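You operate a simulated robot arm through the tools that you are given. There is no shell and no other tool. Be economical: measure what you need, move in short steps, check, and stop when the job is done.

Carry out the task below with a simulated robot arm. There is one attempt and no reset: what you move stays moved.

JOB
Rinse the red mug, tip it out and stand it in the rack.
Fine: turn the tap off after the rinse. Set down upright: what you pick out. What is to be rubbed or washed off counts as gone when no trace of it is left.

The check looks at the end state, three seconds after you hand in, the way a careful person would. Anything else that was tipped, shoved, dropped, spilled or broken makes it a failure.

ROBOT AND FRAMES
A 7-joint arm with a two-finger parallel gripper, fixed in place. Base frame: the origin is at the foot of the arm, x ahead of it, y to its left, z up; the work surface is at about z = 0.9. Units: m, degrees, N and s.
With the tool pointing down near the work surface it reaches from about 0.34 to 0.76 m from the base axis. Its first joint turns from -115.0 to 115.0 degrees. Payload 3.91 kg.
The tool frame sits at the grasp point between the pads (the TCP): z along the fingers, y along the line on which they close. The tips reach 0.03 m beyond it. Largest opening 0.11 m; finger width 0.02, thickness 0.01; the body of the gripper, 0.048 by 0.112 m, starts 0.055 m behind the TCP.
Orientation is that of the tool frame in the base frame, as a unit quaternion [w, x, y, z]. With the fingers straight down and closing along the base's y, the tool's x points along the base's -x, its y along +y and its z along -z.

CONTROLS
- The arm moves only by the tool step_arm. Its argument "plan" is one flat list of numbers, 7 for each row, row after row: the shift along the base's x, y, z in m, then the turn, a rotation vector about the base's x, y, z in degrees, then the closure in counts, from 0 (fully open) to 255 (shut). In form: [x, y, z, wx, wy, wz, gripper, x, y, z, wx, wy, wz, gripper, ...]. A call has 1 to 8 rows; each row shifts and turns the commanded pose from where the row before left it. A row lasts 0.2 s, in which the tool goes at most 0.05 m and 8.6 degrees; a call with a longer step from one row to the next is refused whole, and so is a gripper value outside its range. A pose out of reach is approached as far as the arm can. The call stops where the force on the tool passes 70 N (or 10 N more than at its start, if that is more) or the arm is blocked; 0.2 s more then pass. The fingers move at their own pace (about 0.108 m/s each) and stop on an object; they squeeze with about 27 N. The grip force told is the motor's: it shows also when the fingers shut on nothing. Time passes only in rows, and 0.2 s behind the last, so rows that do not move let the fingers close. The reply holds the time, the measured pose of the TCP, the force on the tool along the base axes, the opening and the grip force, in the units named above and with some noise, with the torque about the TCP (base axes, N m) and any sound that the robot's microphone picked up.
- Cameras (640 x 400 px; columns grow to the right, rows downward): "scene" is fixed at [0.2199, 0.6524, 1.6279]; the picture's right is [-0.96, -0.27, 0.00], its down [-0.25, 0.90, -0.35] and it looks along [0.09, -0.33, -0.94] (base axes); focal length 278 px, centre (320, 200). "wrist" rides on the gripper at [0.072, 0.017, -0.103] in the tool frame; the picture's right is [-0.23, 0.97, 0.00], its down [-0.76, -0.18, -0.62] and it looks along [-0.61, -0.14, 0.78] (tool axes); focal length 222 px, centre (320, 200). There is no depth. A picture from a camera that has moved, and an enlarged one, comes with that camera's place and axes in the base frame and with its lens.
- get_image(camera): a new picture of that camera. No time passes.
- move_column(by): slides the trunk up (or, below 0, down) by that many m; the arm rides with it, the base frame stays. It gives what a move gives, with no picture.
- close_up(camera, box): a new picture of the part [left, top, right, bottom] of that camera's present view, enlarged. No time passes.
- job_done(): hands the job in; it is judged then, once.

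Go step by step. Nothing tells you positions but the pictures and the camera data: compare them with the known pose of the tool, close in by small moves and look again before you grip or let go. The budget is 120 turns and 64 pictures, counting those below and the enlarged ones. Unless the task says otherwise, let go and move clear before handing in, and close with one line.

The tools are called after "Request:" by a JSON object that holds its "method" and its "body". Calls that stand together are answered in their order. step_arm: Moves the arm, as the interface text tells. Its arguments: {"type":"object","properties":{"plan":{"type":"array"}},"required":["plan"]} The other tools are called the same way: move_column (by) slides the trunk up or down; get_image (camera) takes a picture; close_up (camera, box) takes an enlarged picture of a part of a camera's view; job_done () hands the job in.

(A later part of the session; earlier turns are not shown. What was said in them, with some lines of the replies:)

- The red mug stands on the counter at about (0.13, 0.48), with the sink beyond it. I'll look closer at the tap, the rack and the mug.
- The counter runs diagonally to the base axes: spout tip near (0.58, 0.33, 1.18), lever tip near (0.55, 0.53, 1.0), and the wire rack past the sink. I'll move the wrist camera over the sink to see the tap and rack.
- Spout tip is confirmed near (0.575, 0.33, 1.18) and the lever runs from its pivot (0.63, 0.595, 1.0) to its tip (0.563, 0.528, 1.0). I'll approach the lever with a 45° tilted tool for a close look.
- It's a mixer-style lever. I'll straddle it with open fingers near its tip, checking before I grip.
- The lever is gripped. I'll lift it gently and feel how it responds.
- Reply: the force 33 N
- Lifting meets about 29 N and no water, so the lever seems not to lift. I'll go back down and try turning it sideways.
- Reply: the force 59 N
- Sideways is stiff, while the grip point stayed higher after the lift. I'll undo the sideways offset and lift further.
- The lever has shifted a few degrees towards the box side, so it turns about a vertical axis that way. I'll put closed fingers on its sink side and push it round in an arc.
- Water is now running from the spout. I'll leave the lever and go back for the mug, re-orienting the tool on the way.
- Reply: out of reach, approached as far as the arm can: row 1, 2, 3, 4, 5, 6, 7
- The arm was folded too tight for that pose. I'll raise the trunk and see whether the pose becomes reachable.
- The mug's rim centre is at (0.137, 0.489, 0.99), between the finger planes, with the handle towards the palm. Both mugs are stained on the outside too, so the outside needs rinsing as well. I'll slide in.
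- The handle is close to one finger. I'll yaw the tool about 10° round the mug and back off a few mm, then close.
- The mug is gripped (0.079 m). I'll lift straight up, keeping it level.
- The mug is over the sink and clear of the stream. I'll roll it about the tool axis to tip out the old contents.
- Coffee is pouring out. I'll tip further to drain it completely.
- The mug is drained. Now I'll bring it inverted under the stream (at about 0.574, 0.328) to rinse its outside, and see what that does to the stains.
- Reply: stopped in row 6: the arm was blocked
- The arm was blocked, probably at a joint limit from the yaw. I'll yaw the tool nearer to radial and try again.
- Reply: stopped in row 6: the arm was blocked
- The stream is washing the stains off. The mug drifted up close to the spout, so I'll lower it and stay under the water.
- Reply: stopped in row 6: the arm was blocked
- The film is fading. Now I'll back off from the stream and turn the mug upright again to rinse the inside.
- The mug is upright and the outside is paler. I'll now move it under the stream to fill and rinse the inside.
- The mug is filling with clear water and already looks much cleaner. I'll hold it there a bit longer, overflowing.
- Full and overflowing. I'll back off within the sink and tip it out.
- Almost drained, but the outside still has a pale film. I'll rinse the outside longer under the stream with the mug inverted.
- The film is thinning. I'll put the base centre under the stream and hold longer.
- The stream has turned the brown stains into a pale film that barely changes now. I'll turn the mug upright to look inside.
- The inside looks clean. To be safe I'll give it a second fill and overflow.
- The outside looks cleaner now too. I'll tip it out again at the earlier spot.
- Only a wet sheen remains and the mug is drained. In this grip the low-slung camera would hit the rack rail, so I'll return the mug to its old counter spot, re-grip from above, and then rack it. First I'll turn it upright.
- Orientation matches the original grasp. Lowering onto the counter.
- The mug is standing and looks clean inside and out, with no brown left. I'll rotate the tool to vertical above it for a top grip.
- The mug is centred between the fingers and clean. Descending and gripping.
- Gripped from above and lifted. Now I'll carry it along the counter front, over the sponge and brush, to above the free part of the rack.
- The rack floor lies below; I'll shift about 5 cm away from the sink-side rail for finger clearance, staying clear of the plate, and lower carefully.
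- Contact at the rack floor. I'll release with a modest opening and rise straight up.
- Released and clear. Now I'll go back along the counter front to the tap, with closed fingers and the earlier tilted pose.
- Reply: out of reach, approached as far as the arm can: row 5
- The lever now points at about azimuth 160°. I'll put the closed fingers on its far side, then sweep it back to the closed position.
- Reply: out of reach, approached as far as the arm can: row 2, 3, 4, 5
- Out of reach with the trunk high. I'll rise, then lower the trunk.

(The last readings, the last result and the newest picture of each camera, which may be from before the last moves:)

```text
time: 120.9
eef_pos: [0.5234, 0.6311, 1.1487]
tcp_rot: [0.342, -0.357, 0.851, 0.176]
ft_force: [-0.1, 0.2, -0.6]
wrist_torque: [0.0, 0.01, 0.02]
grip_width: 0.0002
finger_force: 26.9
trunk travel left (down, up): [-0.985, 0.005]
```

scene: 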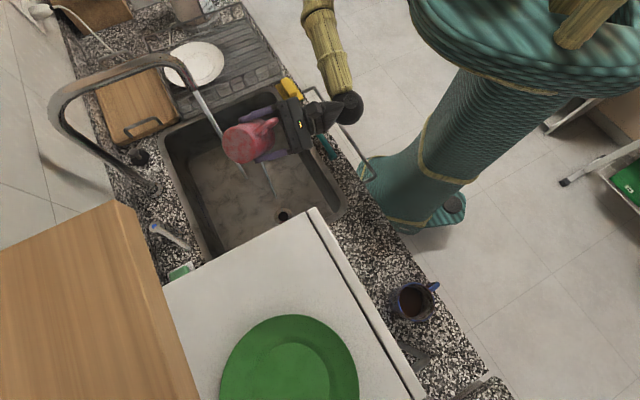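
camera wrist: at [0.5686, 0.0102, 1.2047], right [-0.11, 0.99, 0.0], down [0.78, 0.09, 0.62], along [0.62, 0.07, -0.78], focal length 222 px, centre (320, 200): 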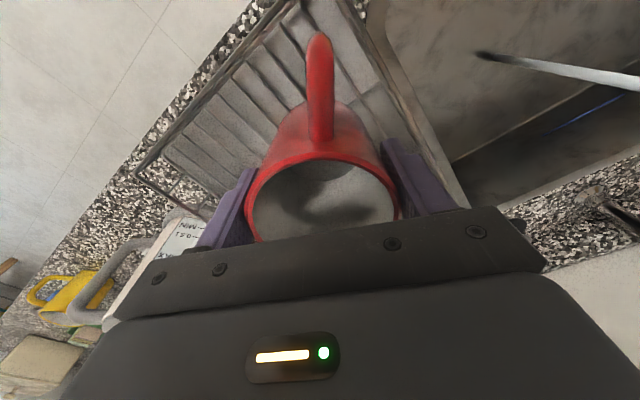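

Request:
{"method": "move_column", "body": {"by": -0.09}}

Request:
{"method": "step_arm", "body": {"plan": [0.021, 0.017, 0.005, 0, 0, 0, 255, 0.021, 0.016, 0.005, 0, 0, 0, 255, 0, 0, 0, 0, 0, 0, 255]}}

```text
time: 122.1
eef_pos: [0.5227, 0.6333, 1.0597]
tcp_rot: [0.342, -0.356, 0.852, 0.176]
ft_force: [0.0, 0.7, -0.6]
wrist_torque: [0.02, 0.04, 0.0]
grip_width: 0.0
finger_force: 26.8
trunk travel left (down, up): [-0.895, 0.095]
```

```text
time: 122.9
eef_pos: [0.5636, 0.6662, 1.0683]
tcp_rot: [0.341, -0.357, 0.852, 0.176]
ft_force: [0.0, -0.2, -0.1]
wrist_torque: [0.0, -0.02, 0.03]
grip_width: 0.0
finger_force: 26.9
trunk travel left (down, up): [-0.895, 0.095]
```

Reachable now. Lowering beside the lever.

Request:
{"method": "step_arm", "body": {"plan": [0.001, 0, -0.025, 0, 0, 0, 255, 0.001, 0, -0.025, 0, 0, 0, 255, 0.001, 0, -0.02, 0, 0, 0, 255, 0, 0, 0, 0, 0, 0, 255]}}

```text
time: 123.9
eef_pos: [0.5544, 0.6612, 0.9955]
tcp_rot: [0.342, -0.357, 0.851, 0.176]
ft_force: [-0.3, -0.1, -0.9]
wrist_torque: [0.0, -0.03, 0.0]
grip_width: 0.0
finger_force: 28.0
out of reach, approached as far as the arm can: row 2, 3
trunk travel left (down, up): [-0.895, 0.095]
```

No contact force, so I'm beside the lever. Sweeping it back towards closed.

Request:
{"method": "step_arm", "body": {"plan": [0.0035, -0.026, 0, 0, 0, 0, 255, -0.006, -0.019, 0, 0, 0, 0, 255, -0.002, -0.021, 0, 0, 0, 0, 255, 0.003, -0.021, 0, 0, 0, 0, 255, 0.0045, -0.013, 0, 0, 0, 0, 255, 0, 0, 0, 0, 0, 0, 255]}}

Request:
{"method": "get_image", "body": {"camera": "scene"}}

```text
time: 125.3
eef_pos: [0.602, 0.6171, 0.9793]
tcp_rot: [0.341, -0.356, 0.852, 0.175]
ft_force: [-0.3, 0.8, -0.9]
wrist_torque: [-0.02, 0.03, 0.02]
grip_width: 0.0001
finger_force: 27.1
out of reach, approached as far as the arm can: row 1, 2, 3, 4, 5
trunk travel left (down, up): [-0.895, 0.095]
```

```text
3 pictures are left
```

scene: 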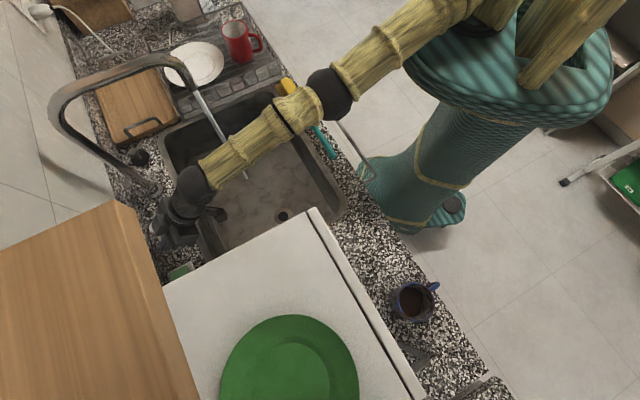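

The arm ran out of reach and drifted, and the water is still on. I'll lift away, lower the trunk to get more reach, and redo the sweep.

Request:
{"method": "step_arm", "body": {"plan": [0, 0, 0.03, 0, 0, 0, 255, 0, 0, 0.04, 0, 0, 0, 255, -0.02, -0.02, 0.03, 0, 0, 0, 255, -0.02, -0.02, 0.03, 0, 0, 0, 255, -0.01, -0.01, 0.03, 0, 0, 0, 255, 0, 0, 0, 0, 0, 0, 255]}}

```text
time: 126.7
eef_pos: [0.6152, 0.638, 1.1247]
tcp_rot: [0.341, -0.357, 0.852, 0.176]
ft_force: [-1.2, -0.2, 0.4]
wrist_torque: [0.01, -0.01, 0.04]
grip_width: 0.0
finger_force: 26.5
out of reach, approached as far as the arm can: row 1, 2, 3, 4, 5
trunk travel left (down, up): [-0.895, 0.095]
```

Request:
{"method": "step_arm", "body": {"plan": [-0.03, -0.03, 0, 0, 0, 0, 255, -0.03, -0.03, 0, 0, 0, 0, 255, -0.03, -0.03, 0, 0, 0, 0, 255, 0, 0, 0, 0, 0, 0, 255]}}

```text
time: 127.7
eef_pos: [0.6157, 0.638, 1.1259]
tcp_rot: [0.34, -0.357, 0.852, 0.176]
ft_force: [0.2, 0.4, -0.4]
wrist_torque: [0.01, 0.03, 0.01]
grip_width: 0.0
finger_force: 27.1
out of reach, approached as far as the arm can: row 1, 2, 3
trunk travel left (down, up): [-0.895, 0.095]
```

Request:
{"method": "move_column", "body": {"by": -0.06}}

Request:
{"method": "step_arm", "body": {"plan": [-0.02, -0.02, 0.01, 0, 0, 0, 255, -0.02, -0.02, 0.01, 0, 0, 0, 255]}}

```text
time: 128.7
eef_pos: [0.6156, 0.6376, 1.0671]
tcp_rot: [0.342, -0.357, 0.851, 0.176]
ft_force: [0.2, -1.4, -0.5]
wrist_torque: [-0.02, 0.01, -0.02]
grip_width: 0.0004
finger_force: 27.5
trunk travel left (down, up): [-0.835, 0.155]
```

```text
time: 129.3
eef_pos: [0.5786, 0.6024, 1.0873]
tcp_rot: [0.344, -0.357, 0.85, 0.178]
ft_force: [-2.7, -4.7, -9.4]
wrist_torque: [0.63, -0.53, 0.05]
grip_width: 0.0
finger_force: 27.0
trunk travel left (down, up): [-0.835, 0.155]
```

Request:
{"method": "step_arm", "body": {"plan": [0, 0, 0, 0, 0, 0, 255]}}

Request:
{"method": "close_up", "body": {"camera": "wrist", "box": [160, 0, 480, 200]}}

```text
time: 129.7
eef_pos: [0.576, 0.5983, 1.0856]
tcp_rot: [0.341, -0.356, 0.852, 0.176]
ft_force: [0.0, -0.4, -0.6]
wrist_torque: [0.03, -0.01, -0.02]
grip_width: 0.0001
finger_force: 27.1
trunk travel left (down, up): [-0.835, 0.155]
```

```text
2.00 times, centred on (320, 100) of wrist
camera zoom: at [0.4791, 0.5191, 1.1081], right [-0.59, 0.78, 0.22], down [0.24, -0.09, 0.97], along [0.77, 0.62, -0.13], focal length 444 px, centre (320, 400)
```

zoom: 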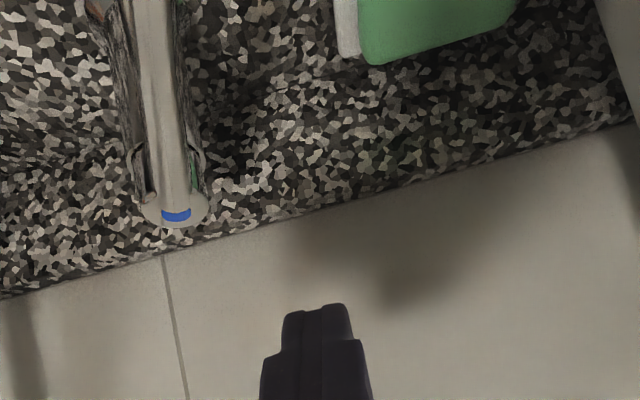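

The lever is now at about azimuth 202°, so it needs roughly 25° more. I'll position on its far side and push again, within reach this time.

Request:
{"method": "step_arm", "body": {"plan": [-0.0115, 0.006, 0, 0, 0, 0, 255, -0.0115, 0.006, 0, 0, 0, 0, 255, 0, 0, -0.03, 0, 0, 0, 255, 0, 0, -0.03, 0, 0, 0, 255, 0, 0, -0.029, 0, 0, 0, 255, 0, 0, 0, 0, 0, 0, 255]}}

```text
time: 131.1
eef_pos: [0.5532, 0.6084, 0.9989]
tcp_rot: [0.342, -0.357, 0.851, 0.176]
ft_force: [-0.1, 0.3, 0.0]
wrist_torque: [0.03, -0.02, 0.0]
grip_width: 0.0
finger_force: 26.5
trunk travel left (down, up): [-0.835, 0.155]
```

Request:
{"method": "step_arm", "body": {"plan": [0.0036, -0.0118, 0, 0, 0, 0, 255, 0.0036, -0.0118, 0, 0, 0, 0, 255, 0.0036, -0.0118, 0, 0, 0, 0, 255, 0.0036, -0.0115, 0, 0, 0, 0, 255, 0.0036, -0.0105, 0, 0, 0, 0, 255, 0, 0, 0, 0, 0, 0, 255]}}

```text
time: 132.5
eef_pos: [0.5681, 0.5543, 0.9991]
tcp_rot: [0.342, -0.358, 0.851, 0.176]
ft_force: [-4.3, 11.6, 0.6]
wrist_torque: [0.0, 0.01, -0.17]
grip_width: 0.0
finger_force: 26.8
trunk travel left (down, up): [-0.835, 0.155]
```

The lever met its stop (about 12 N). One small extra nudge, then I'll back off, rise and retract.

Request:
{"method": "step_arm", "body": {"plan": [0.001, -0.003, 0, 0, 0, 0, 255, 0, 0, 0, 0, 0, 0, 255, -0.003, 0.012, 0, 0, 0, 0, 255, -0.002, 0.006, 0.03, 0, 0, 0, 255, 0, 0, 0.04, 0, 0, 0, 255, -0.03, -0.03, 0.03, 0, 0, 0, 255, -0.03, -0.03, 0.02, 0, 0, 0, 255, -0.03, -0.03, 0.01, 0, 0, 0, 255]}}

Request:
{"method": "step_arm", "body": {"plan": [-0.032, -0.032, 0.01, 0, 0, 0, 255, -0.032, -0.032, 0.01, 0, 0, 0, 255, -0.032, -0.032, 0.01, 0, 0, 0, 255, 0, 0, 0.04, 0, 0, 0, 255, 0, 0, 0.04, 0, 0, 0, 255, 0, 0, 0, 0, 0, 0, 255]}}

Request:
{"method": "get_image", "body": {"camera": "scene"}}

```text
refused: row 6 steps farther than a row can; nothing moved
```

```text
time: 133.9
eef_pos: [0.4762, 0.4565, 1.105]
tcp_rot: [0.34, -0.357, 0.852, 0.176]
ft_force: [0.7, 0.2, -0.1]
wrist_torque: [0.01, -0.02, 0.0]
grip_width: 0.0
finger_force: 27.5
trunk travel left (down, up): [-0.835, 0.155]
```

```text
1 pictures are left
```

scene: 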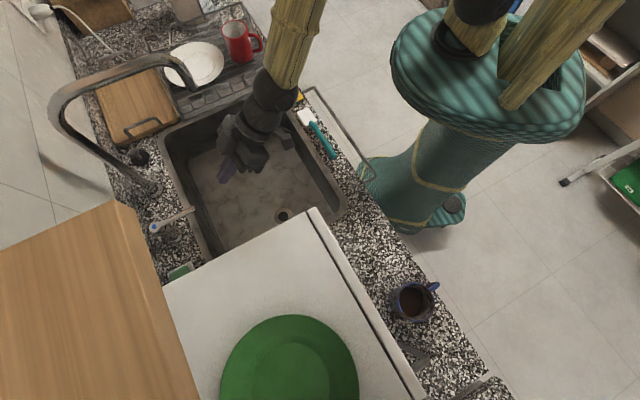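

Request:
{"method": "close_up", "body": {"camera": "scene", "box": [130, 10, 306, 130]}}

```text
3.33 times, centred on (218, 70) of scene
camera zoom: at [0.2199, 0.6524, 1.6279], right [-0.96, -0.27, 0.0], down [-0.25, 0.9, -0.35], along [0.09, -0.33, -0.94], focal length 928 px, centre (660, 633)
```

zoom: 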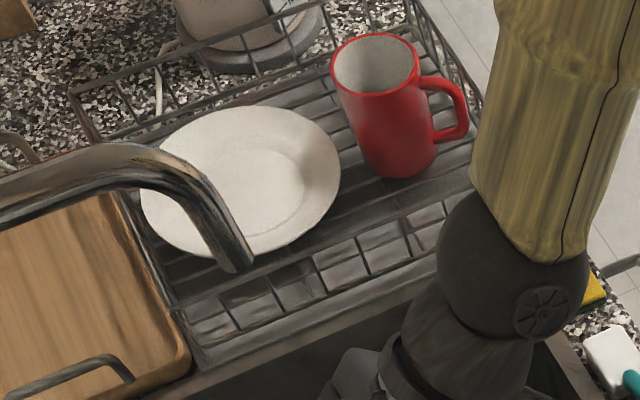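

The tap is off, and the red mug stands clean, empty and upright in the rack; the plate and everything else look undisturbed. Handing in.

Request:
{"method": "job_done", "body": {}}

```text
The job is handed in.
```

The red mug is rinsed, tipped out and standing upright in the rack, and the tap is off.
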